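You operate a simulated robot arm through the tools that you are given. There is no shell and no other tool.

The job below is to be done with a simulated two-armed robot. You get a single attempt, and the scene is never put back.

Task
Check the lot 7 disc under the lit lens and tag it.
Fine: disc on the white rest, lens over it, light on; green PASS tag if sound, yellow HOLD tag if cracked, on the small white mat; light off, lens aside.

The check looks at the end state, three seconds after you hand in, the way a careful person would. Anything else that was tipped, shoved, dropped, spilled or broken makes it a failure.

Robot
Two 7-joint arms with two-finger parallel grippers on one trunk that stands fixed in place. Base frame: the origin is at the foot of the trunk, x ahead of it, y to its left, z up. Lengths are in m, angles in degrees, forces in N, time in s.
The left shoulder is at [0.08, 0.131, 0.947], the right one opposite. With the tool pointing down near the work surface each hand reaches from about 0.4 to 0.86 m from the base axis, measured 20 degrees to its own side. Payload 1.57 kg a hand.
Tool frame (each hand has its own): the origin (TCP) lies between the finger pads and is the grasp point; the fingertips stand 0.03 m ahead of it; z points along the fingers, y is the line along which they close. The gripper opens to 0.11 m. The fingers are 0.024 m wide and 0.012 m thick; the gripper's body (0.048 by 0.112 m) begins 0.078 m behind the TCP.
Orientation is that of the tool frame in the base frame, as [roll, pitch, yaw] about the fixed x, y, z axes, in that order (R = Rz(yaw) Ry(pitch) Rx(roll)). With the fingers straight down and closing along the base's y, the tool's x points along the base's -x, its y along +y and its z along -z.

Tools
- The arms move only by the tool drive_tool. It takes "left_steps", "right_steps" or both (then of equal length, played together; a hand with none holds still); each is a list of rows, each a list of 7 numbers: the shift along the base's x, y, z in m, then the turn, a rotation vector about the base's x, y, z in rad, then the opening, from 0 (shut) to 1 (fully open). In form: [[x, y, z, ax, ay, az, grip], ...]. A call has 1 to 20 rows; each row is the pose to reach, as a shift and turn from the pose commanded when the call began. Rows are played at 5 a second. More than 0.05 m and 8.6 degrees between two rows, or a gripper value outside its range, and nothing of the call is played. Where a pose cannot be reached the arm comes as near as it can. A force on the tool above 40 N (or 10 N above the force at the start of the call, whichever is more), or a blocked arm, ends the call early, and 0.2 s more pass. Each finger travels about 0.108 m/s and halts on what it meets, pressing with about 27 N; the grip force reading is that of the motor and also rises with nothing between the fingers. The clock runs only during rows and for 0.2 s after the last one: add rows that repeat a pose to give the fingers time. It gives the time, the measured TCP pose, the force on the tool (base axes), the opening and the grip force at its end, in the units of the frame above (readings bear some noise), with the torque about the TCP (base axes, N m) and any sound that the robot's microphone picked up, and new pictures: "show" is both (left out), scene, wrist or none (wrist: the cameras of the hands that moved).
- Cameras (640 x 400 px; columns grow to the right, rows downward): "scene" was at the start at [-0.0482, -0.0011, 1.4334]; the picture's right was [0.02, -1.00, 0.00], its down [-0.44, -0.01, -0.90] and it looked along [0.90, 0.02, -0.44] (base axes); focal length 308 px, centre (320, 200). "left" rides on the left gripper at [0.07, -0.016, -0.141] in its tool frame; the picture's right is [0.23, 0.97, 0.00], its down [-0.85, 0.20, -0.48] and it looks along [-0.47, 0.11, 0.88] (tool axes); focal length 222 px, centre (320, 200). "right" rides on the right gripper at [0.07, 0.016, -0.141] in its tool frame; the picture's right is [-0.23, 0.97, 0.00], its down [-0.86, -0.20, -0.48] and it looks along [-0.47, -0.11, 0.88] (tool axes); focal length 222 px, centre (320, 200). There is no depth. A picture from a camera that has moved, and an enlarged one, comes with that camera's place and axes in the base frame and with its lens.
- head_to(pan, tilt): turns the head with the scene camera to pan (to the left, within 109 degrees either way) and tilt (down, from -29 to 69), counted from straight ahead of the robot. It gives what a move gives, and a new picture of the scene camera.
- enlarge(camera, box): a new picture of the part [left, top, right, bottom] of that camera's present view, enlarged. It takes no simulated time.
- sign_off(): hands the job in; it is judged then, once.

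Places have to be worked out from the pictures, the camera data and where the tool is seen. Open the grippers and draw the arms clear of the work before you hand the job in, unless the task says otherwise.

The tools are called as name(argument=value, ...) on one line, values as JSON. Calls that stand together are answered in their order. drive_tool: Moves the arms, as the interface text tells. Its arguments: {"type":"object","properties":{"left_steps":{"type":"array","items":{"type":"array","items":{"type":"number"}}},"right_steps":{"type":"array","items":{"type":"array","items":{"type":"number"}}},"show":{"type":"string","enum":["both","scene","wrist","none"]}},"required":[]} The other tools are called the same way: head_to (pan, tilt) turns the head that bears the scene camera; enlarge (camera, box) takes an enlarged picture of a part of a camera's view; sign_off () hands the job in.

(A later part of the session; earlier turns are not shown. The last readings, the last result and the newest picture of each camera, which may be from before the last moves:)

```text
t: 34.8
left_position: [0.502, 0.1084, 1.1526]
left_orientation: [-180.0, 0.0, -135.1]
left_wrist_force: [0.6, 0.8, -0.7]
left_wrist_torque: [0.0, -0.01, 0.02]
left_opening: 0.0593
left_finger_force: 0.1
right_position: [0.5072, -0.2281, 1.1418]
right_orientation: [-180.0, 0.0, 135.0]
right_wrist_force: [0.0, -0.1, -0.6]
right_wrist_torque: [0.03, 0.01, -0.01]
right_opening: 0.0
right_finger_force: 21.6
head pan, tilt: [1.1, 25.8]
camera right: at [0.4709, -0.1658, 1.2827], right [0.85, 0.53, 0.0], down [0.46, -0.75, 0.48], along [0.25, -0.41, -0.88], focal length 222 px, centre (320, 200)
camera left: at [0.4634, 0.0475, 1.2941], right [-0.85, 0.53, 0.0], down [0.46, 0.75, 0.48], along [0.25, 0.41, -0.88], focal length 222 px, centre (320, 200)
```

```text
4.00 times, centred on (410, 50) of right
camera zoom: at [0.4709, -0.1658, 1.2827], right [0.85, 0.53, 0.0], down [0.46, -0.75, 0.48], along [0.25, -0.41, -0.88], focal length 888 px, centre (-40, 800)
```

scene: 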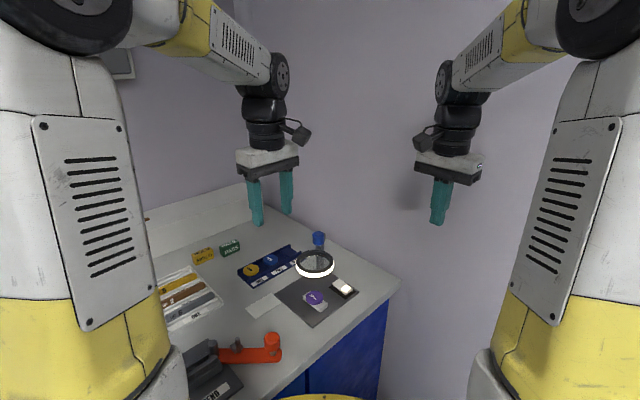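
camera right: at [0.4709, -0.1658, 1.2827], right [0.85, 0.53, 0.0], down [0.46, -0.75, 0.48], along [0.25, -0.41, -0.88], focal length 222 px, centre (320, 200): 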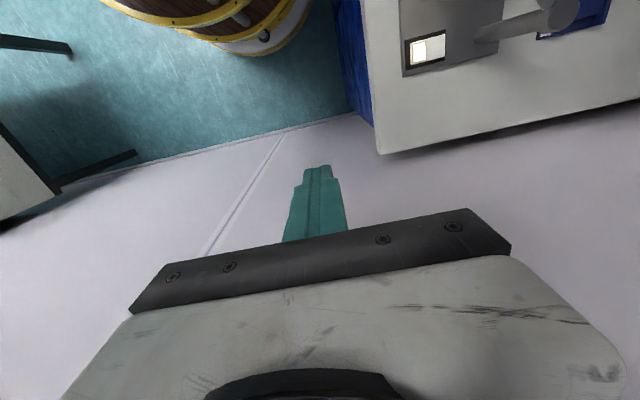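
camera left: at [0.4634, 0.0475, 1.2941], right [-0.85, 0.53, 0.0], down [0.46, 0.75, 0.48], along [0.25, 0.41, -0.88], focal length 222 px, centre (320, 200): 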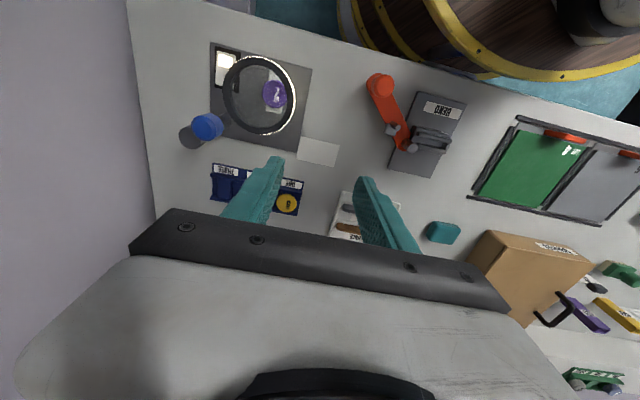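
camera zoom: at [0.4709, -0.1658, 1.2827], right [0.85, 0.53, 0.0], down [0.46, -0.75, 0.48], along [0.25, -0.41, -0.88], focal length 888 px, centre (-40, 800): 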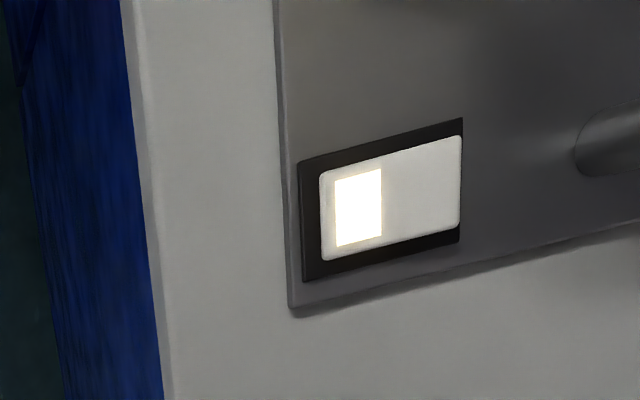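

Again the face is clean. Before deciding I take a few more tight zooms over the whole face and rim from this lit view.

enlarge(camera="left", box=[260, 78, 292, 98])

enlarge(camera="left", box=[260, 90, 292, 110])

enlarge(camera="scene", box=[300, 270, 364, 310])

```text
16.00 times, centred on (276, 88) of left
camera zoom: at [0.4634, 0.0475, 1.2941], right [-0.85, 0.53, 0.0], down [0.46, 0.75, 0.48], along [0.25, 0.41, -0.88], focal length 3554 px, centre (1024, 1992)
```

zoom: 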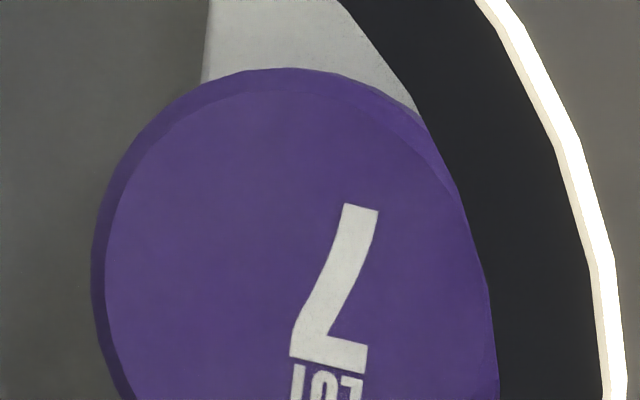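

```text
16.00 times, centred on (276, 100) of left
camera zoom: at [0.4634, 0.0475, 1.2941], right [-0.85, 0.53, 0.0], down [0.46, 0.75, 0.48], along [0.25, 0.41, -0.88], focal length 3554 px, centre (1024, 1800)
```

zoom: 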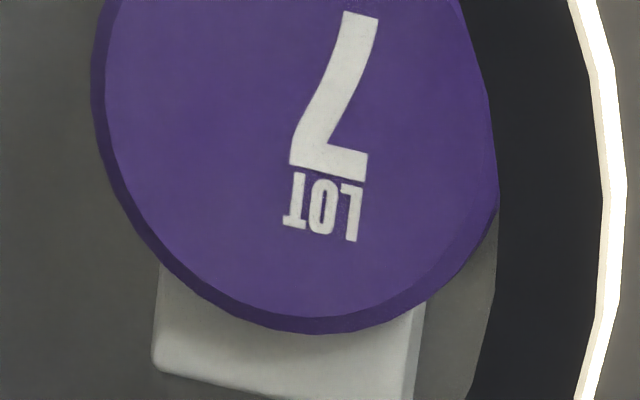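

```text
10.00 times, centred on (332, 290) of scene
camera zoom: at [-0.0482, -0.0012, 1.4334], right [0.02, -1.0, 0.0], down [-0.44, -0.01, -0.9], along [0.9, 0.02, -0.44], focal length 3083 px, centre (200, -700)
```

zoom: 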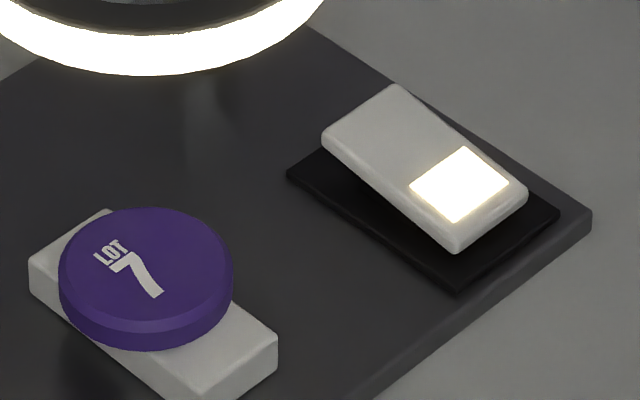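

Three cameras through and under the lit lens show no crack at all, so lot 7 is sound: it gets the green PASS tag. I move the left hand, turning it to close across the tag, to hover above PASS near (0.77, 0.306).

drive_tool(left_steps=[[0.0, 0.02, 0, 0, 0, -0.131, 0.54], [0.01, 0.05, 0, 0, 0, -0.262, 0.54], [0.03, 0.08, 0, 0, 0, -0.393, 0.54], [0.05, 0.11, 0, 0, 0, -0.524, 0.54], [0.08, 0.135, 0, 0, 0, -0.654, 0.54], [0.11, 0.15, 0, 0, 0, -0.785, 0.54], [0.14, 0.165, 0, 0, 0, -0.916, 0.54], [0.17, 0.175, 0, 0, 0, -1.047, 0.54], [0.2, 0.185, 0, 0, 0, -1.178, 0.54], [0.23, 0.195, -0.02, 0, 0, -1.309, 0.54], [0.25, 0.2, -0.05, 0, 0, -1.44, 0.54], [0.265, 0.2, -0.08, 0, 0, -1.571, 0.54], [0.267, 0.2, -0.1, 0, 0, -1.571, 0.54], [0.267, 0.2, -0.1, 0, 0, -1.571, 0.54]])

enlarge(camera="left", box=[224, 90, 416, 210])

enlarge(camera="scene", box=[184, 190, 280, 270])

```text
t: 37.8
left_position: [0.7697, 0.3062, 1.0509]
left_orientation: [-180.0, 0.0, 135.1]
left_wrist_force: [-0.3, 0.0, -0.2]
left_wrist_torque: [0.0, 0.02, 0.01]
left_opening: 0.0597
left_finger_force: 0.0
right_position: [0.5079, -0.2284, 1.1408]
right_orientation: [179.8, 0.0, 135.0]
right_wrist_force: [-0.7, -0.4, 0.1]
right_wrist_torque: [-0.03, 0.01, 0.01]
right_opening: 0.0
right_finger_force: 20.9
head pan, tilt: [1.1, 25.8]
camera left: at [0.7083, 0.3444, 1.1927], right [0.53, 0.85, 0.0], down [0.75, -0.46, 0.48], along [0.41, -0.25, -0.88], focal length 222 px, centre (320, 200)
```

scene: 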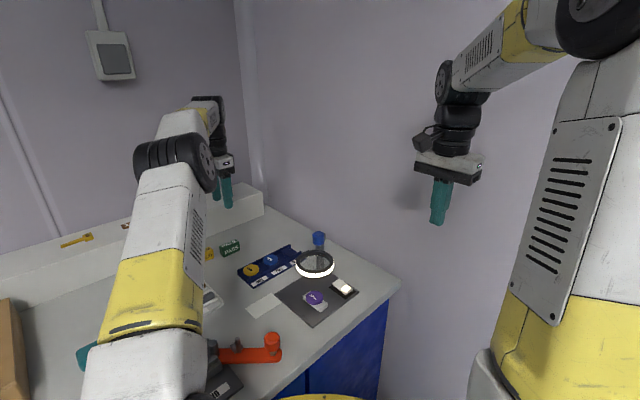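
left: 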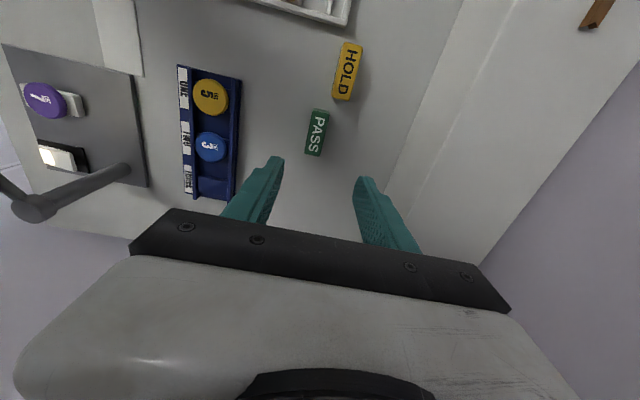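

```text
3.33 times, centred on (320, 150) of left
camera zoom: at [0.7083, 0.3444, 1.1927], right [0.53, 0.85, 0.0], down [0.75, -0.46, 0.48], along [0.41, -0.25, -0.88], focal length 740 px, centre (320, 367)
```

zoom: 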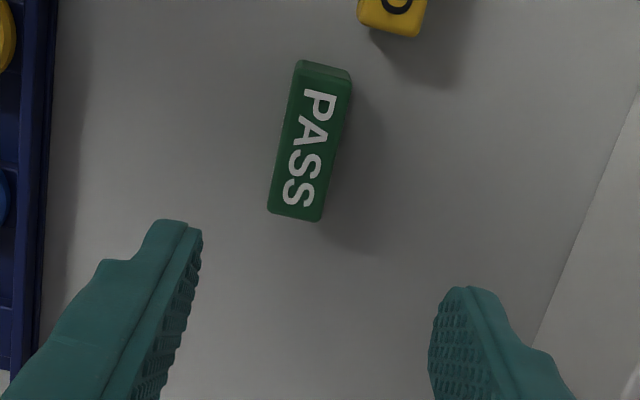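

```text
5.00 times, centred on (232, 230) of scene
camera zoom: at [-0.048, -0.0011, 1.4334], right [0.02, -1.0, 0.0], down [-0.44, -0.01, -0.9], along [0.9, 0.02, -0.44], focal length 1541 px, centre (760, 50)
```

zoom: 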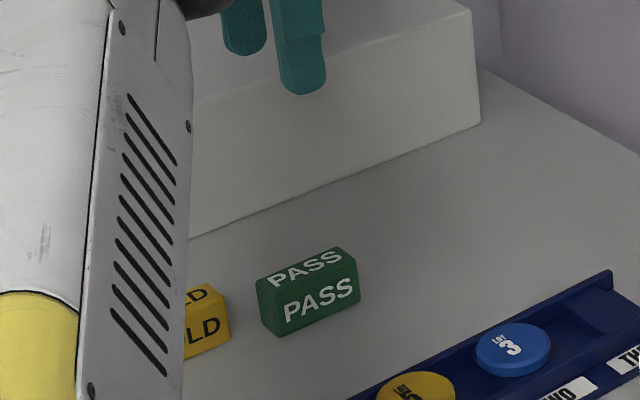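

The PASS tag lies parallel to the hand, its centre about 5 mm towards the robot side of the TCP at (0.7645, 0.304), roughly 22 mm wide and 28 mm tall. I correct and descend around it in two stages.

drive_tool(left_steps=[[-0.004, -0.0025, -0.04, 0, 0, 0, 0.54], [-0.004, -0.0025, -0.08, 0, 0, 0, 0.54], [-0.004, -0.0025, -0.11, 0, 0, 0, 0.54], [-0.004, -0.0025, -0.12, 0, 0, 0, 0.54], [-0.004, -0.0025, -0.12, 0, 0, 0, 0.54]])

enlarge(camera="left", box=[224, 110, 416, 230])

```text
t: 39.0
left_position: [0.7628, 0.3043, 0.9316]
left_orientation: [180.0, 0.0, 135.0]
left_wrist_force: [0.1, 0.6, 0.7]
left_wrist_torque: [0.0, 0.02, 0.01]
left_opening: 0.0592
left_finger_force: 0.0
right_position: [0.5082, -0.2284, 1.1407]
right_orientation: [180.0, 0.0, 135.1]
right_wrist_force: [0.8, -0.3, -0.4]
right_wrist_torque: [0.05, 0.01, 0.03]
right_opening: 0.0002
right_finger_force: 21.4
head pan, tilt: [1.1, 25.8]
camera left: at [0.702, 0.3423, 1.0735], right [0.53, 0.85, 0.0], down [0.75, -0.46, 0.48], along [0.41, -0.25, -0.88], focal length 222 px, centre (320, 200)
```

scene: 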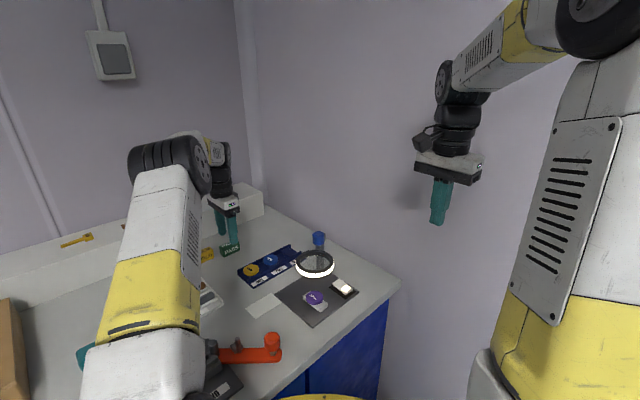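
left: 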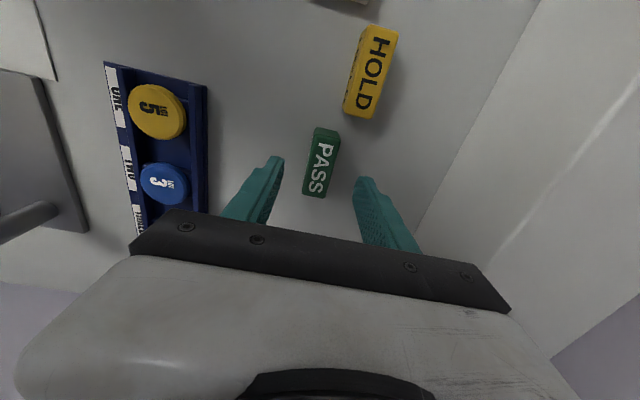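

```text
3.33 times, centred on (320, 170) of left
camera zoom: at [0.702, 0.3423, 1.0735], right [0.53, 0.85, 0.0], down [0.75, -0.46, 0.48], along [0.41, -0.25, -0.88], focal length 740 px, centre (320, 300)
```

zoom: 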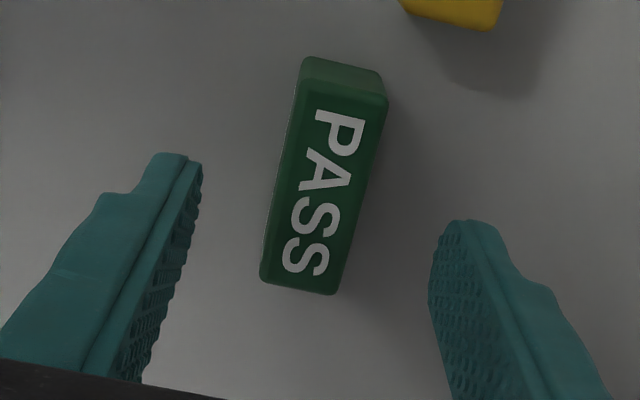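

The tag is now centred between the fingers within about 1 mm. I go down to TCP z≈0.886 and close on it.

drive_tool(left_steps=[[0, 0, -0.02, 0, 0, 0, 0.54], [0, 0, -0.035, 0, 0, 0, 0.54], [0, 0, -0.045, 0, 0, 0, 0.54], [0, 0, -0.045, 0, 0, 0, 0.54], [0, 0, -0.045, 0, 0, 0, 0.4], [0, 0, -0.045, 0, 0, 0, 0.28], [0, 0, -0.045, 0, 0, 0, 0.15], [0, 0, -0.045, 0, 0, 0, 0.1], [0, 0, -0.045, 0, 0, 0, 0.1]])

enlarge(camera="left", box=[224, 110, 416, 230])

```text
t: 41.0
left_position: [0.7648, 0.3021, 0.887]
left_orientation: [-179.9, 0.0, 135.0]
left_wrist_force: [-0.1, 0.4, 0.5]
left_wrist_torque: [-0.02, 0.02, -0.01]
left_opening: 0.0226
left_finger_force: 26.6
right_position: [0.5087, -0.2273, 1.1421]
right_orientation: [179.9, 0.1, 135.0]
right_wrist_force: [-0.1, 0.9, -0.2]
right_wrist_torque: [0.02, 0.03, 0.03]
right_opening: 0.0
right_finger_force: 21.2
head pan, tilt: [1.1, 25.8]
camera left: at [0.7028, 0.3408, 1.0296], right [0.53, 0.85, 0.0], down [0.75, -0.46, 0.48], along [0.41, -0.25, -0.88], focal length 222 px, centre (320, 200)
```

scene: 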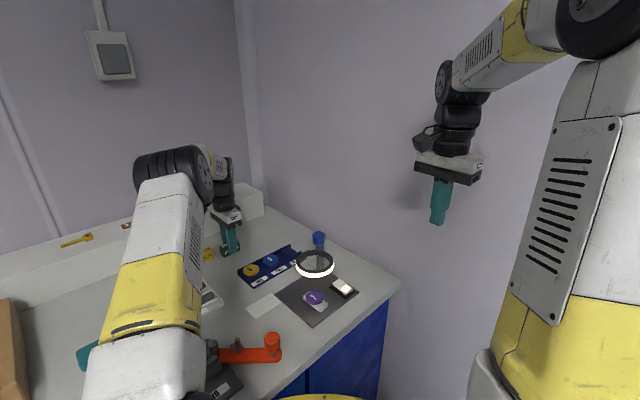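
left: 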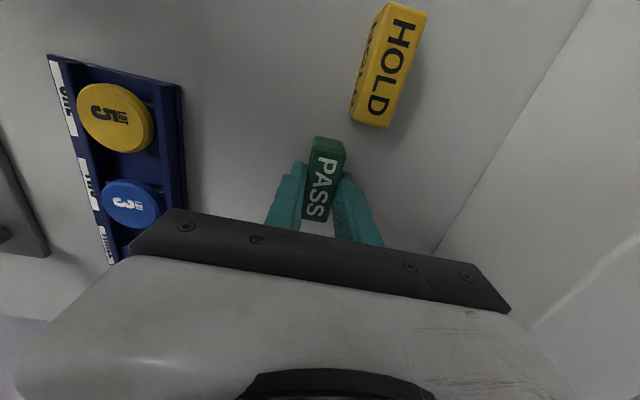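

```text
3.33 times, centred on (320, 170) of left
camera zoom: at [0.7028, 0.3408, 1.0296], right [0.53, 0.85, 0.0], down [0.75, -0.46, 0.48], along [0.41, -0.25, -0.88], focal length 740 px, centre (320, 300)
```

zoom: 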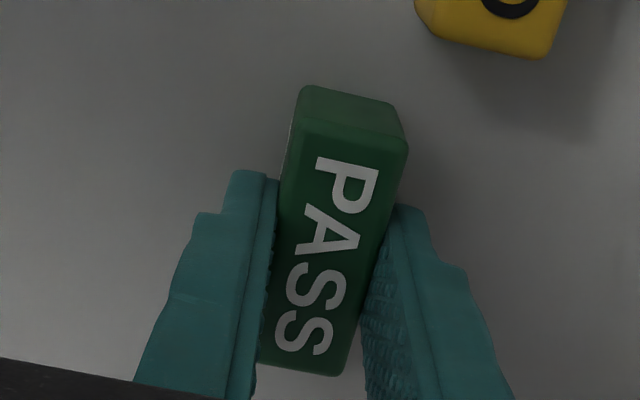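

PASS is gripped (opening 0.0226, 27 N). I lift it, carry it over to the white mat at about (0.538, 0.156), and stop above it to check.

drive_tool(left_steps=[[0, 0, 0.01, 0, 0, 0, 0.1], [0, 0, 0.04, 0, 0, 0, 0.1], [0, 0, 0.08, 0, 0, 0, 0.1], [0, 0, 0.12, 0, 0, 0, 0.1], [0, 0, 0.15, 0, 0, 0, 0.1], [-0.028, -0.0184, 0.15, 0, 0, 0, 0.1], [-0.056, -0.0369, 0.15, 0, 0, 0, 0.1], [-0.084, -0.0553, 0.15, 0, 0, 0, 0.1], [-0.112, -0.0738, 0.15, 0, 0, 0, 0.1], [-0.14, -0.0922, 0.15, 0, 0, 0, 0.1], [-0.17, -0.1107, 0.15, 0, 0, 0, 0.1], [-0.2, -0.129, 0.15, 0, 0, 0, 0.1], [-0.2262, -0.1475, 0.15, 0, 0, 0, 0.1], [-0.2262, -0.1475, 0.12, 0, 0, 0, 0.1], [-0.2262, -0.1475, 0.1, 0, 0, 0, 0.1], [-0.2262, -0.1475, 0.1, 0, 0, 0, 0.1]])

enlarge(camera="left", box=[224, 90, 416, 210])

enlarge(camera="scene", box=[224, 240, 352, 320])

```text
t: 44.4
left_position: [0.5391, 0.155, 0.988]
left_orientation: [-179.9, 0.0, 135.1]
left_wrist_force: [0.4, 0.1, -0.3]
left_wrist_torque: [0.02, 0.0, 0.03]
left_opening: 0.0227
left_finger_force: 26.7
right_position: [0.5081, -0.2278, 1.1405]
right_orientation: [179.9, 0.0, 135.0]
right_wrist_force: [0.1, -1.0, 0.8]
right_wrist_torque: [0.01, 0.01, 0.02]
right_opening: 0.0
right_finger_force: 21.4
head pan, tilt: [1.1, 25.8]
camera left: at [0.4773, 0.1937, 1.129], right [0.53, 0.85, 0.0], down [0.75, -0.46, 0.48], along [0.41, -0.25, -0.88], focal length 222 px, centre (320, 200)
```

scene: 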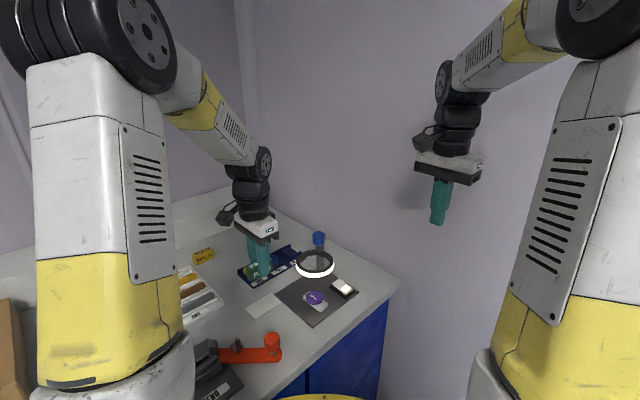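
left: 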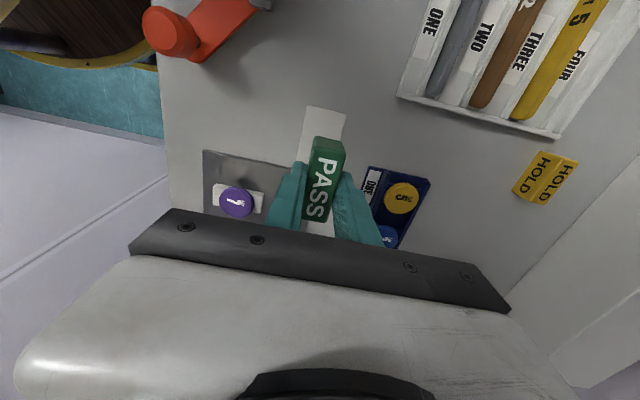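

```text
3.33 times, centred on (320, 150) of left
camera zoom: at [0.4773, 0.1937, 1.129], right [0.53, 0.85, 0.0], down [0.75, -0.46, 0.48], along [0.41, -0.25, -0.88], focal length 740 px, centre (320, 367)
```

zoom: 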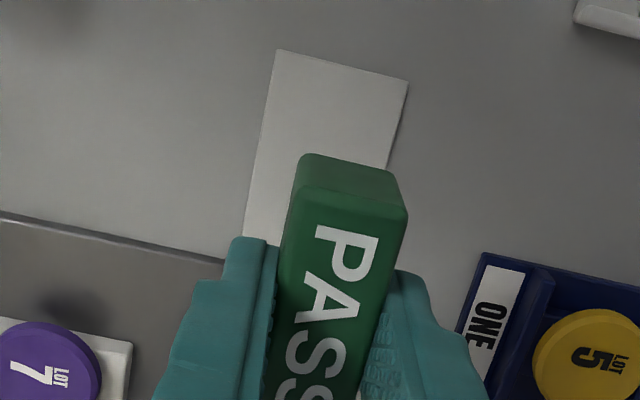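

```text
5.00 times, centred on (288, 280) of scene
camera zoom: at [-0.0482, -0.0011, 1.4334], right [0.02, -1.0, 0.0], down [-0.44, -0.01, -0.9], along [0.9, 0.02, -0.44], focal length 1541 px, centre (480, -200)
```

zoom: 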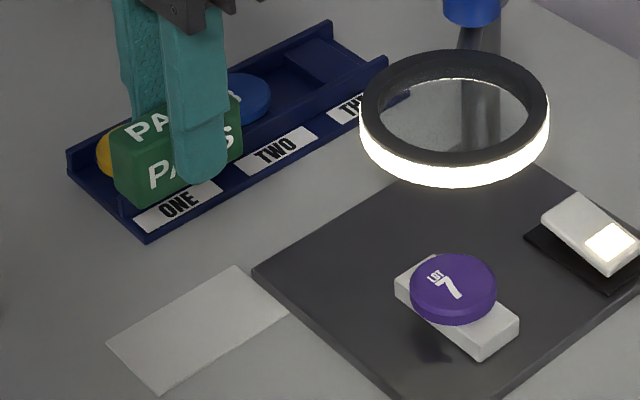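

The mat's centre lies within about 1 mm of the tag's centre below the hand, and the tag is parallel to it. I lower until just above the mat.

drive_tool(left_steps=[[0, 0, -0.03, 0, 0, 0, 0.1], [0, 0, -0.06, 0, 0, 0, 0.1], [0, 0, -0.08, 0, 0, 0, 0.1], [0, 0, -0.09, 0, 0, 0, 0.1], [0, 0, -0.095, 0, 0, 0, 0.1], [0, 0, -0.097, 0, 0, 0, 0.1], [0, 0, -0.098, 0, 0, 0, 0.1]])

enlarge(camera="left", box=[224, 90, 416, 210])

enlarge(camera="scene", box=[224, 260, 320, 330])

```text
t: 46.0
left_position: [0.5385, 0.1566, 0.8893]
left_orientation: [179.9, 0.0, 135.0]
left_wrist_force: [-1.3, 0.7, 11.6]
left_wrist_torque: [0.1, 0.07, 0.06]
left_opening: 0.0226
left_finger_force: 27.4
right_position: [0.5086, -0.2276, 1.1417]
right_orientation: [180.0, 0.0, 135.0]
right_wrist_force: [-0.2, -0.1, -0.4]
right_wrist_torque: [0.02, 0.01, 0.0]
right_opening: 0.0
right_finger_force: 21.3
head pan, tilt: [1.1, 25.8]
camera left: at [0.4764, 0.1936, 1.0312], right [0.53, 0.85, 0.0], down [0.75, -0.46, 0.48], along [0.41, -0.25, -0.88], focal length 222 px, centre (320, 200)
```

scene: 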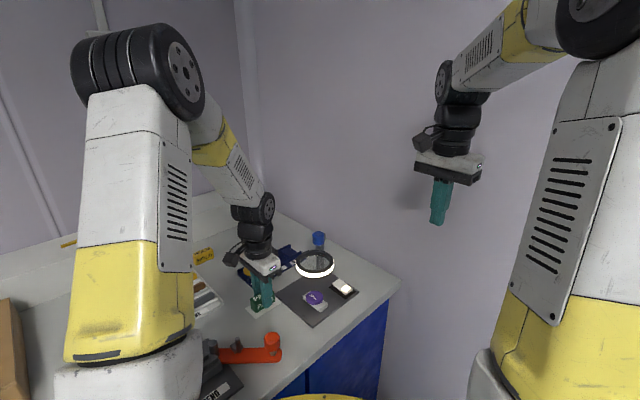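
left: 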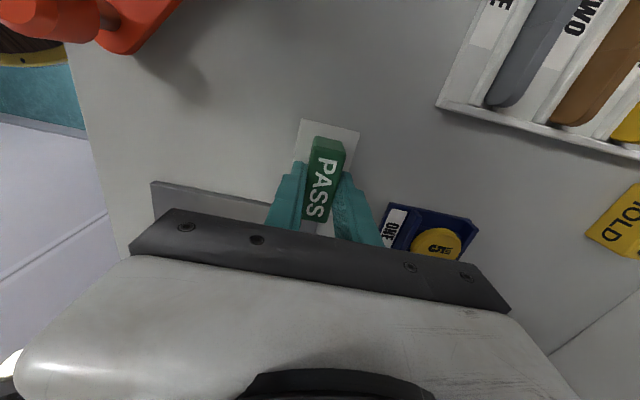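

```text
3.33 times, centred on (320, 150) of left
camera zoom: at [0.4764, 0.1936, 1.0312], right [0.53, 0.85, 0.0], down [0.75, -0.46, 0.48], along [0.41, -0.25, -0.88], focal length 740 px, centre (320, 367)
```

zoom: 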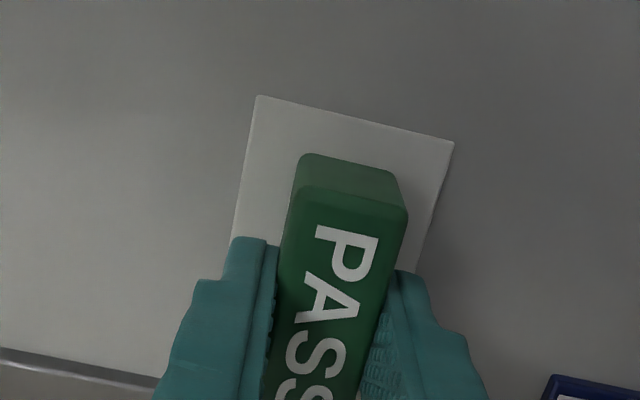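

```text
5.71 times, centred on (272, 295) of scene
camera zoom: at [-0.0485, -0.0012, 1.4334], right [0.02, -1.0, 0.0], down [-0.44, -0.01, -0.9], along [0.9, 0.02, -0.44], focal length 1762 px, centre (594, -343)
```

zoom: 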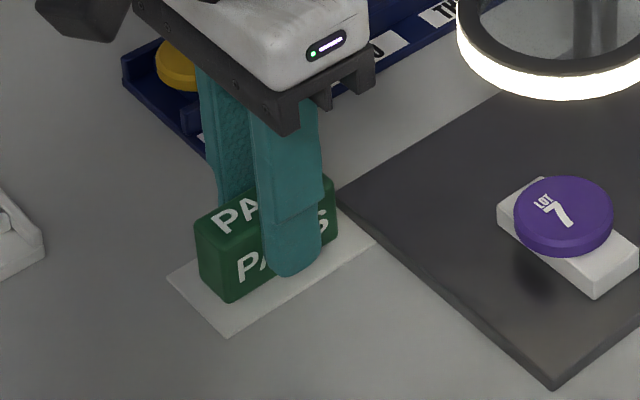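

The tag stands on the mat with 12 N of contact, mat margins visible all round. I ease the pressure, open gently and rise.

drive_tool(left_steps=[[0, 0, 0.001, 0, 0, 0, 0.15], [0, 0, 0.001, 0, 0, 0, 0.22], [0, 0, 0.001, 0, 0, 0, 0.3], [0, 0, 0.001, 0, 0, 0, 0.4], [0, 0, 0.001, 0, 0, 0, 0.45], [0, 0, 0.02, 0, 0, 0, 0.45], [0, 0, 0.06, 0, 0, 0, 0.45], [0, 0, 0.1, 0, 0, 0, 0.45], [0, 0, 0.14, 0, 0, 0, 0.45], [0, 0, 0.18, 0, 0, 0, 0.45]])

enlarge(camera="left", box=[224, 90, 416, 210])

enlarge(camera="scene", box=[224, 260, 352, 340])

```text
t: 48.2
left_position: [0.5376, 0.1569, 1.0723]
left_orientation: [-180.0, 0.0, 135.1]
left_wrist_force: [-0.3, -0.4, 0.4]
left_wrist_torque: [0.03, 0.01, 0.02]
left_opening: 0.0494
left_finger_force: 0.2
right_position: [0.5075, -0.2277, 1.1413]
right_orientation: [180.0, 0.0, 135.1]
right_wrist_force: [-0.1, -0.5, 0.3]
right_wrist_torque: [0.01, -0.02, -0.05]
right_opening: 0.0
right_finger_force: 21.4
head pan, tilt: [1.1, 25.8]
camera left: at [0.476, 0.1944, 1.2136], right [0.53, 0.85, 0.0], down [0.75, -0.46, 0.48], along [0.41, -0.25, -0.88], focal length 222 px, centre (320, 200)
```

scene: 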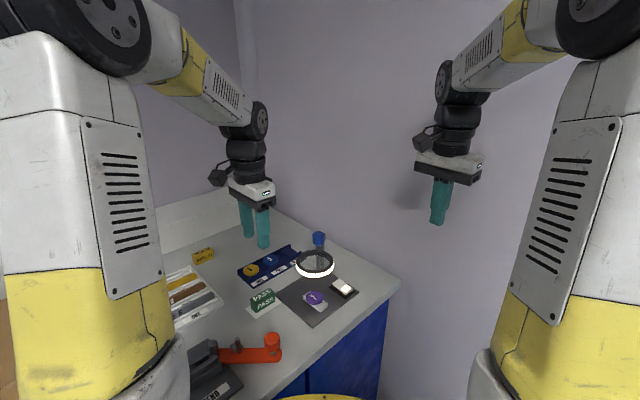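
left: 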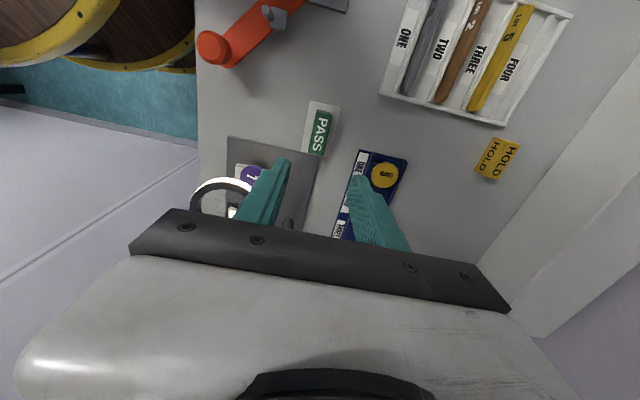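

```text
3.33 times, centred on (320, 150) of left
camera zoom: at [0.476, 0.1944, 1.2136], right [0.53, 0.85, 0.0], down [0.75, -0.46, 0.48], along [0.41, -0.25, -0.88], focal length 740 px, centre (320, 367)
```

zoom: 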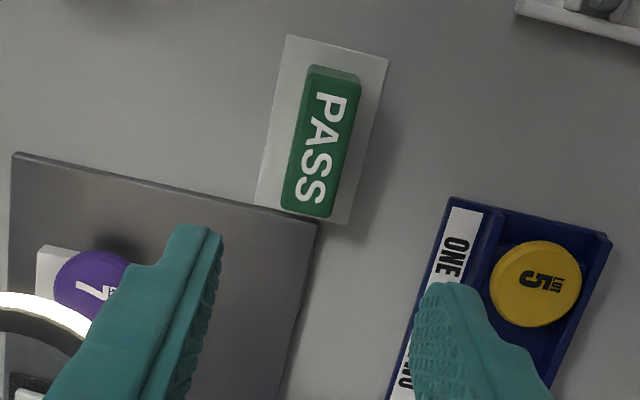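

```text
5.00 times, centred on (288, 300) of scene
camera zoom: at [-0.048, -0.0011, 1.4334], right [0.02, -1.0, 0.0], down [-0.44, -0.01, -0.9], along [0.9, 0.02, -0.44], focal length 1541 px, centre (480, -300)
```

zoom: 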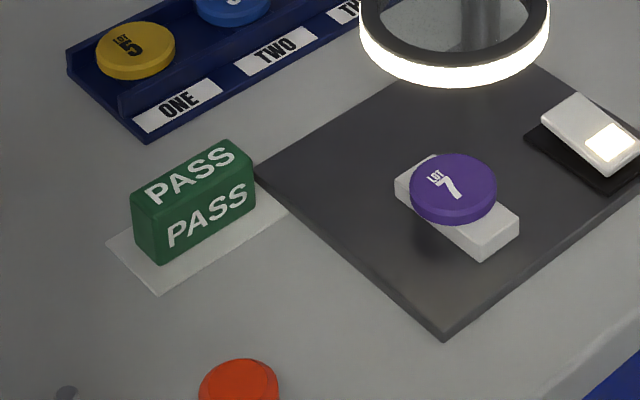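

The PASS tag stands fully on the white mat. I now retire the left hand up to the left and bring the right hand back above the lens knob with open fingers.

drive_tool(left_steps=[[-0.01, 0.02, 0.03, 0, 0, 0, 0.45], [-0.02, 0.04, 0.06, 0, 0, 0, 0.45], [-0.03, 0.07, 0.09, 0, 0, 0, 0.45], [-0.05, 0.1, 0.11, 0, 0, 0, 0.45], [-0.07, 0.13, 0.13, 0, 0, 0, 0.45], [-0.09, 0.16, 0.13, 0, 0, 0, 0.45], [-0.1, 0.18, 0.13, 0, 0, 0, 0.45], [-0.1, 0.18, 0.13, 0, 0, 0, 0.45], [-0.1, 0.18, 0.13, 0, 0, 0, 0.45], [-0.1, 0.18, 0.13, 0, 0, 0, 0.45], [-0.1, 0.18, 0.13, 0, 0, 0, 0.45], [-0.1, 0.18, 0.13, 0, 0, 0, 0.45]], right_steps=[[0, 0, 0, 0, 0, 0, 0.2], [0, 0, 0, 0, 0, 0, 0.4], [0, 0, 0, 0, 0, 0, 0.5], [0.0126, 0.0305, -0.004, 0, 0, 0.0873, 0.5], [0.0253, 0.061, -0.008, 0, 0, 0.1745, 0.5], [0.0379, 0.0915, -0.012, 0, 0, 0.2618, 0.5], [0.0505, 0.122, -0.016, 0, 0, 0.349, 0.5], [0.0631, 0.1525, -0.02, 0, 0, 0.4363, 0.5], [0.0758, 0.183, -0.024, 0, 0, 0.5236, 0.5], [0.0884, 0.2135, -0.028, 0, 0, 0.6109, 0.5], [0.101, 0.244, -0.03, 0, 0, 0.698, 0.5], [0.101, 0.244, -0.03, 0, 0, 0.698, 0.5]])

enlarge(camera="right", box=[224, 90, 416, 210])

enlarge(camera="right", box=[240, 30, 400, 130])

```text
t: 50.8
left_position: [0.4381, 0.3367, 1.1987]
left_orientation: [179.9, 0.0, 135.1]
left_wrist_force: [0.6, 0.0, -0.9]
left_wrist_torque: [0.0, 0.0, 0.01]
left_opening: 0.0496
left_finger_force: 0.1
right_position: [0.6111, 0.0195, 1.1068]
right_orientation: [179.9, 0.1, 175.1]
right_wrist_force: [-0.1, 0.7, 0.4]
right_wrist_torque: [-0.01, 0.0, 0.02]
right_opening: 0.055
right_finger_force: 0.0
head pan, tilt: [1.1, 25.8]
camera right: at [0.5432, 0.0429, 1.2493], right [0.31, 0.95, 0.0], down [0.83, -0.27, 0.48], along [0.45, -0.15, -0.88], focal length 222 px, centre (320, 200)
camera left: at [0.3762, 0.3741, 1.3419], right [0.53, 0.85, 0.0], down [0.75, -0.46, 0.48], along [0.41, -0.25, -0.88], focal length 222 px, centre (320, 200)
```

scene: 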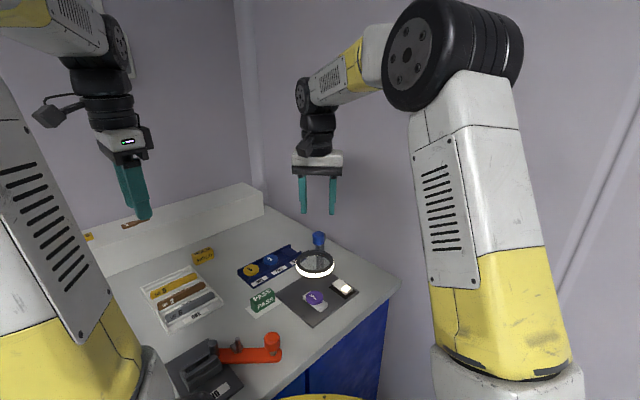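
right: 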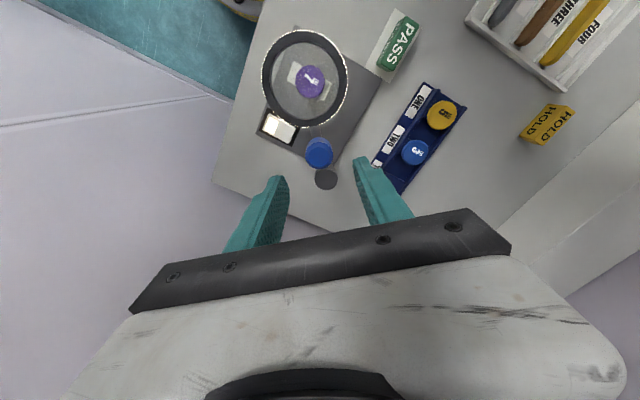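
left: 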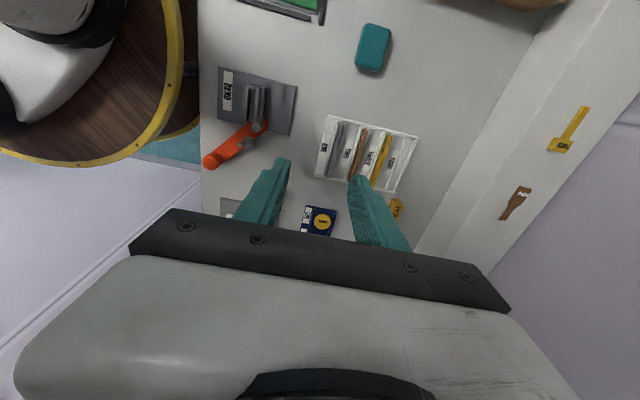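

```text
3.33 times, centred on (320, 150) of right
camera zoom: at [0.5432, 0.0429, 1.2493], right [0.31, 0.95, 0.0], down [0.83, -0.27, 0.48], along [0.45, -0.15, -0.88], focal length 740 px, centre (320, 367)
```

zoom: 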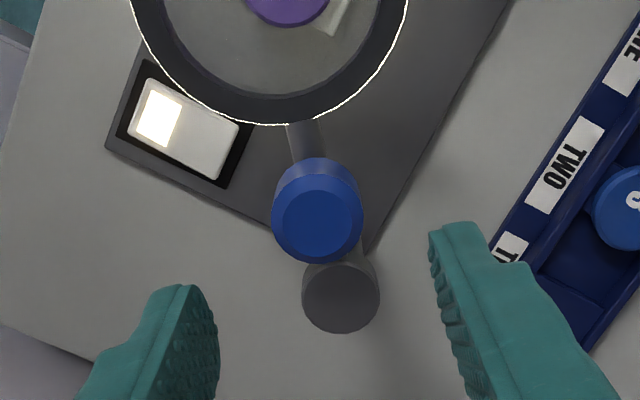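

```text
4.00 times, centred on (320, 80) of right
camera zoom: at [0.5432, 0.0429, 1.2493], right [0.31, 0.95, 0.0], down [0.83, -0.27, 0.48], along [0.45, -0.15, -0.88], focal length 888 px, centre (320, 680)
```

zoom: 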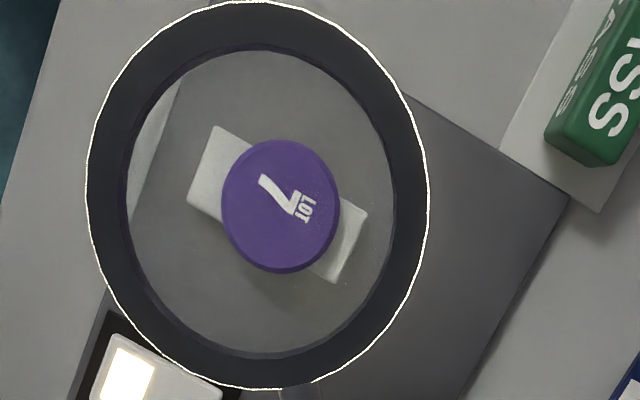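

This is the best straight-down view through the lit lens, so I use it for one more close check of the disc face.

enlarge(camera="right", box=[292, 62, 328, 84])

enlarge(camera="right", box=[292, 78, 328, 100])

```text
16.00 times, centred on (310, 73) of right
camera zoom: at [0.5432, 0.0429, 1.2493], right [0.31, 0.95, 0.0], down [0.83, -0.27, 0.48], along [0.45, -0.15, -0.88], focal length 3554 px, centre (480, 2232)
```

zoom: 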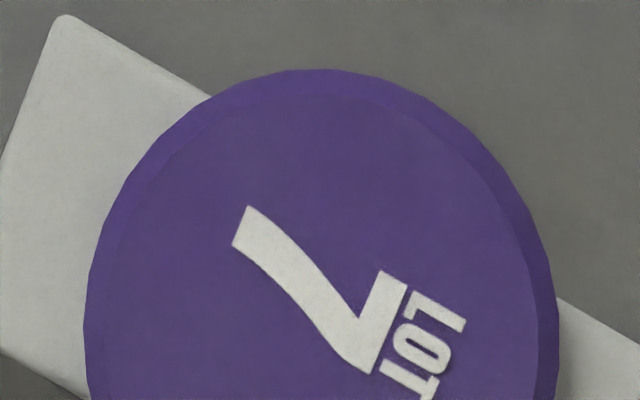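

```text
16.00 times, centred on (310, 89) of right
camera zoom: at [0.5432, 0.0429, 1.2493], right [0.31, 0.95, 0.0], down [0.83, -0.27, 0.48], along [0.45, -0.15, -0.88], focal length 3554 px, centre (480, 1976)
```

zoom: 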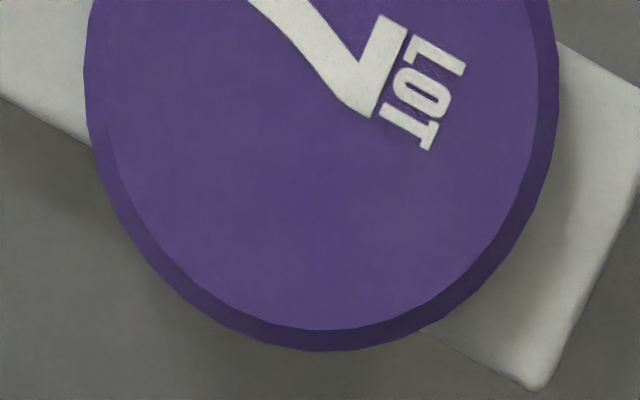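

The face is clean in this view too, which confirms PASS. The knob is within 1.5 mm of the finger centre, so I lower around it and narrow the cage to swing the lens aside again.

drive_tool(right_steps=[[-0.0008, -0.0012, -0.03, 0, 0, 0, 0.48], [-0.0008, -0.0012, -0.055, 0, 0, 0, 0.48], [-0.0008, -0.0012, -0.072, 0, 0, 0, 0.48], [-0.0008, -0.0012, -0.082, 0, 0, 0, 0.45], [-0.0008, -0.0012, -0.082, 0, 0, 0, 0.38], [-0.0008, -0.0012, -0.082, 0, 0, 0, 0.33], [-0.0008, -0.0012, -0.082, 0, 0, 0, 0.33]])

```text
t: 52.4
left_position: [0.4383, 0.3362, 1.1998]
left_orientation: [-180.0, 0.0, 135.0]
left_wrist_force: [0.7, -0.4, -0.9]
left_wrist_torque: [-0.02, 0.0, -0.04]
left_opening: 0.0495
left_finger_force: 0.2
right_position: [0.6095, 0.0159, 1.0267]
right_orientation: [-180.0, 0.0, 175.0]
right_wrist_force: [-0.3, -0.4, -0.3]
right_wrist_torque: [0.03, 0.03, -0.01]
right_opening: 0.0361
right_finger_force: 0.1
head pan, tilt: [1.1, 25.8]
camera right: at [0.5417, 0.0393, 1.1688], right [0.31, 0.95, 0.0], down [0.83, -0.27, 0.48], along [0.45, -0.15, -0.88], focal length 222 px, centre (320, 200)
```

scene: 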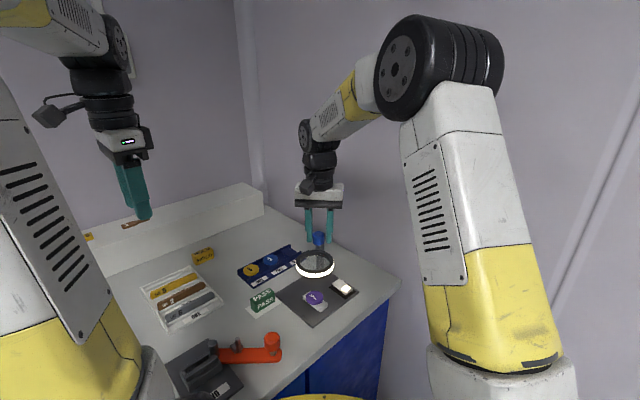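
right: 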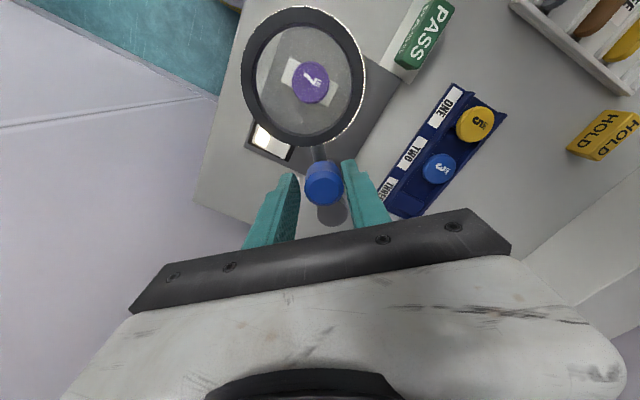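

The knob is caged. I swing the lens clockwise back to its original side position (about 85°).

drive_tool(right_steps=[[0.0009, 0.0053, 0, 0, 0, -0.1309, 0.33], [0.0025, 0.0105, 0, 0, 0, -0.2618, 0.33], [0.0047, 0.0154, 0, 0, 0, -0.3927, 0.33], [0.0075, 0.02, 0, 0, 0, -0.5236, 0.33], [0.0109, 0.0242, 0, 0, 0, -0.6545, 0.33], [0.0148, 0.028, 0, 0, 0, -0.7854, 0.33], [0.0191, 0.0312, 0, 0, 0, -0.9163, 0.33], [0.0238, 0.0338, 0, 0, 0, -1.0472, 0.33], [0.0289, 0.0358, 0, 0, 0, -1.1781, 0.33], [0.0341, 0.0371, 0, 0, 0, -1.309, 0.33], [0.0395, 0.0378, 0, 0, 0, -1.4399, 0.33], [0.0448, 0.0378, 0, 0, 0, -1.5708, 0.33], [0.0484, 0.0373, 0, 0, 0, -1.6581, 0.33], [0.0484, 0.0373, 0, 0, 0, -1.6581, 0.33]])

enlarge(camera="scene", box=[248, 215, 376, 295])

enlarge(camera="right", box=[224, 110, 416, 230])

```text
t: 55.4
left_position: [0.4377, 0.337, 1.1998]
left_orientation: [-180.0, 0.0, 135.0]
left_wrist_force: [-0.9, 0.7, 0.6]
left_wrist_torque: [0.0, 0.02, -0.04]
left_opening: 0.0495
left_finger_force: 0.0
right_position: [0.6565, 0.0553, 1.0276]
right_orientation: [180.0, 0.0, 79.9]
right_wrist_force: [-0.8, 0.1, -0.2]
right_wrist_torque: [-0.02, 0.09, 0.01]
right_opening: 0.0371
right_finger_force: 0.7
head pan, tilt: [1.1, 25.8]
camera right: at [0.686, 0.1213, 1.1697], right [0.92, -0.39, 0.0], down [-0.35, -0.81, 0.48], along [-0.19, -0.44, -0.88], focal length 222 px, centre (320, 200)
```

scene: 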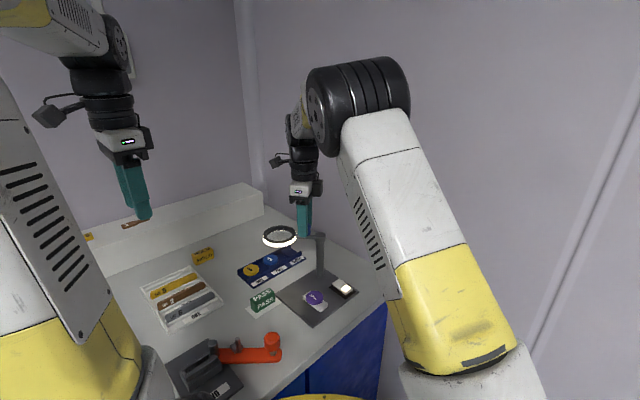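
right: 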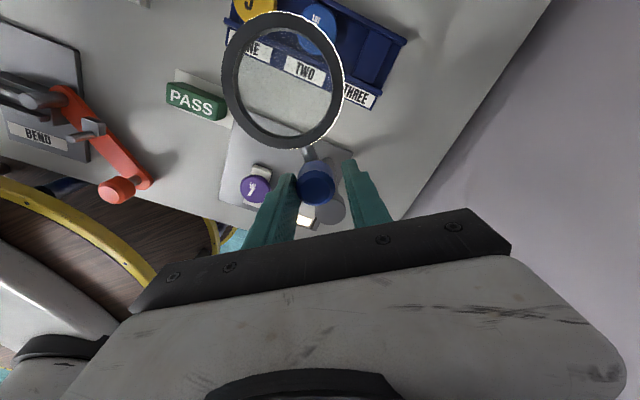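

```text
5.00 times, centred on (312, 255) of scene
camera zoom: at [-0.0482, -0.001, 1.4334], right [0.02, -1.0, 0.0], down [-0.44, -0.01, -0.9], along [0.9, 0.02, -0.44], focal length 1541 px, centre (360, -75)
```

zoom: 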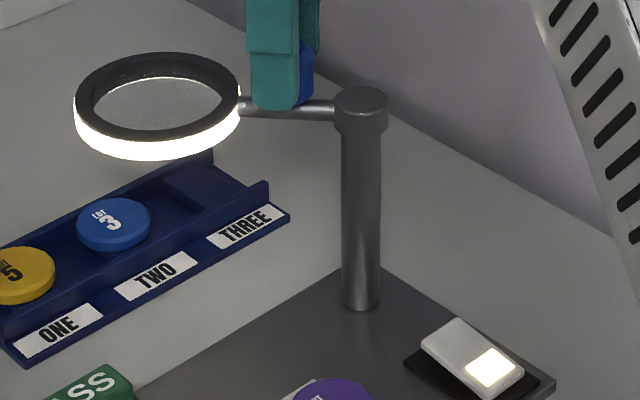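

```text
3.33 times, centred on (320, 170) of right
camera zoom: at [0.686, 0.1213, 1.1697], right [0.92, -0.39, 0.0], down [-0.35, -0.81, 0.48], along [-0.19, -0.44, -0.88], focal length 740 px, centre (320, 300)
```

zoom: 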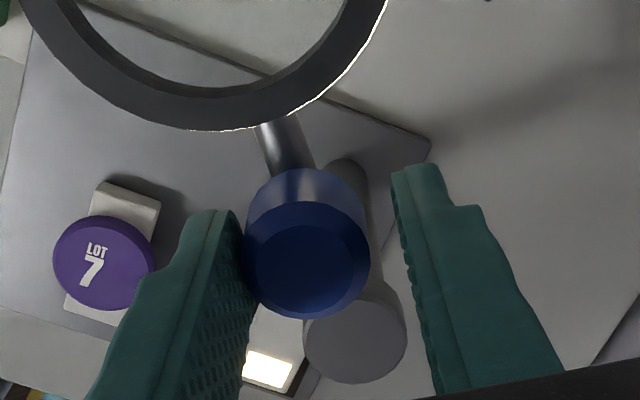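

The lens is back at its starting place over the rack's label side. I release and lift off the knob, then turn the hand the other way round (so its body stays clear of the post) while moving towards the raised post-side end of the rocker.

drive_tool(right_steps=[[0, 0, 0, 0, 0, 0, 0.42], [0, 0, 0, 0, 0, 0, 0.5], [0, 0, 0.02, 0, 0, 0, 0.5], [0, 0, 0.05, 0, 0, 0, 0.5], [0, 0, 0.09, 0, 0, 0, 0.5], [-0.0037, -0.0058, 0.09, 0, 0, 0.145, 0.4], [-0.0074, -0.0117, 0.09, 0, 0, 0.29, 0.3], [-0.0111, -0.0175, 0.09, 0, 0, 0.435, 0.2], [-0.0148, -0.0234, 0.09, 0, 0, 0.58, 0.1], [-0.0185, -0.0292, 0.09, 0, 0, 0.725, 0], [-0.0222, -0.035, 0.09, 0, 0, 0.87, 0], [-0.0259, -0.0409, 0.09, 0, 0, 1.015, 0], [-0.0297, -0.0467, 0.09, 0, 0, 1.16, 0], [-0.0334, -0.0526, 0.09, 0, 0, 1.305, 0], [-0.0371, -0.0584, 0.09, 0, 0, 1.45, 0], [-0.0408, -0.0642, 0.09, 0, 0, 1.595, 0], [-0.0445, -0.0701, 0.09, 0, 0, 1.74, 0], [-0.0482, -0.0759, 0.09, 0, 0, 1.885, 0], [-0.0519, -0.0818, 0.09, 0, 0, 2.03, 0], [-0.0556, -0.0876, 0.09, 0, 0, 2.175, 0]])

enlarge(camera="right", box=[224, 90, 416, 210])

enlarge(camera="scene", box=[248, 215, 376, 295])

```text
t: 59.6
left_position: [0.438, 0.3371, 1.1994]
left_orientation: [180.0, 0.0, 135.1]
left_wrist_force: [-0.2, 0.2, 0.0]
left_wrist_torque: [-0.01, -0.02, -0.01]
left_opening: 0.0494
left_finger_force: 0.1
right_position: [0.6013, -0.0347, 1.118]
right_orientation: [-180.0, 0.0, -155.3]
right_wrist_force: [0.6, 0.3, 0.7]
right_wrist_torque: [-0.02, 0.02, 0.0]
right_opening: 0.0003
right_finger_force: 21.4
head pan, tilt: [1.1, 25.8]
camera right: at [0.5323, -0.047, 1.2599], right [-0.2, 0.98, 0.0], down [0.86, 0.18, 0.48], along [0.47, 0.1, -0.88], focal length 222 px, centre (320, 200)
```

scene: 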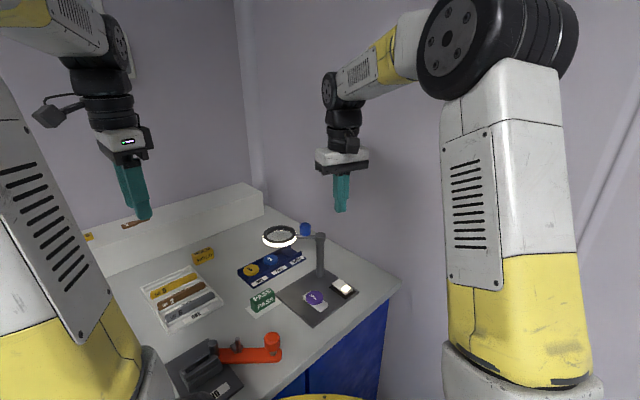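
right: 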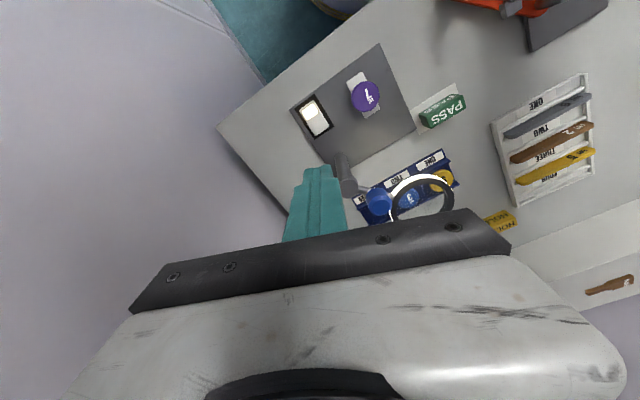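

```text
3.33 times, centred on (320, 150) of right
camera zoom: at [0.5323, -0.047, 1.2599], right [-0.2, 0.98, 0.0], down [0.86, 0.18, 0.48], along [0.47, 0.1, -0.88], focal length 740 px, centre (320, 367)
```

zoom: 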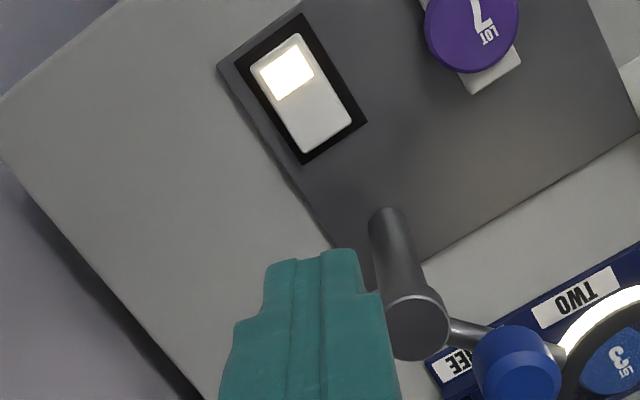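

```text
5.00 times, centred on (312, 255) of scene
camera zoom: at [-0.0481, -0.0009, 1.4334], right [0.02, -1.0, 0.0], down [-0.44, -0.01, -0.9], along [0.9, 0.02, -0.44], focal length 1541 px, centre (360, -75)
```

zoom: 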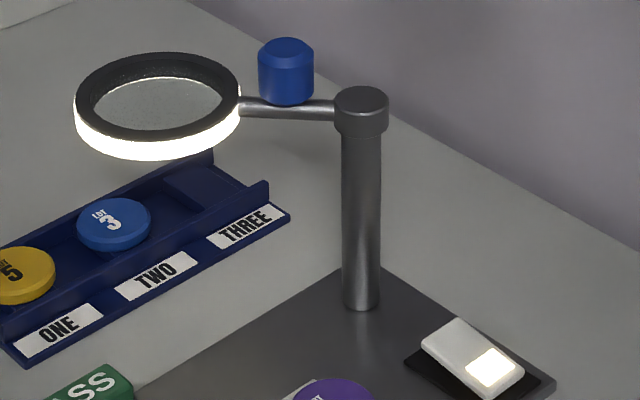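

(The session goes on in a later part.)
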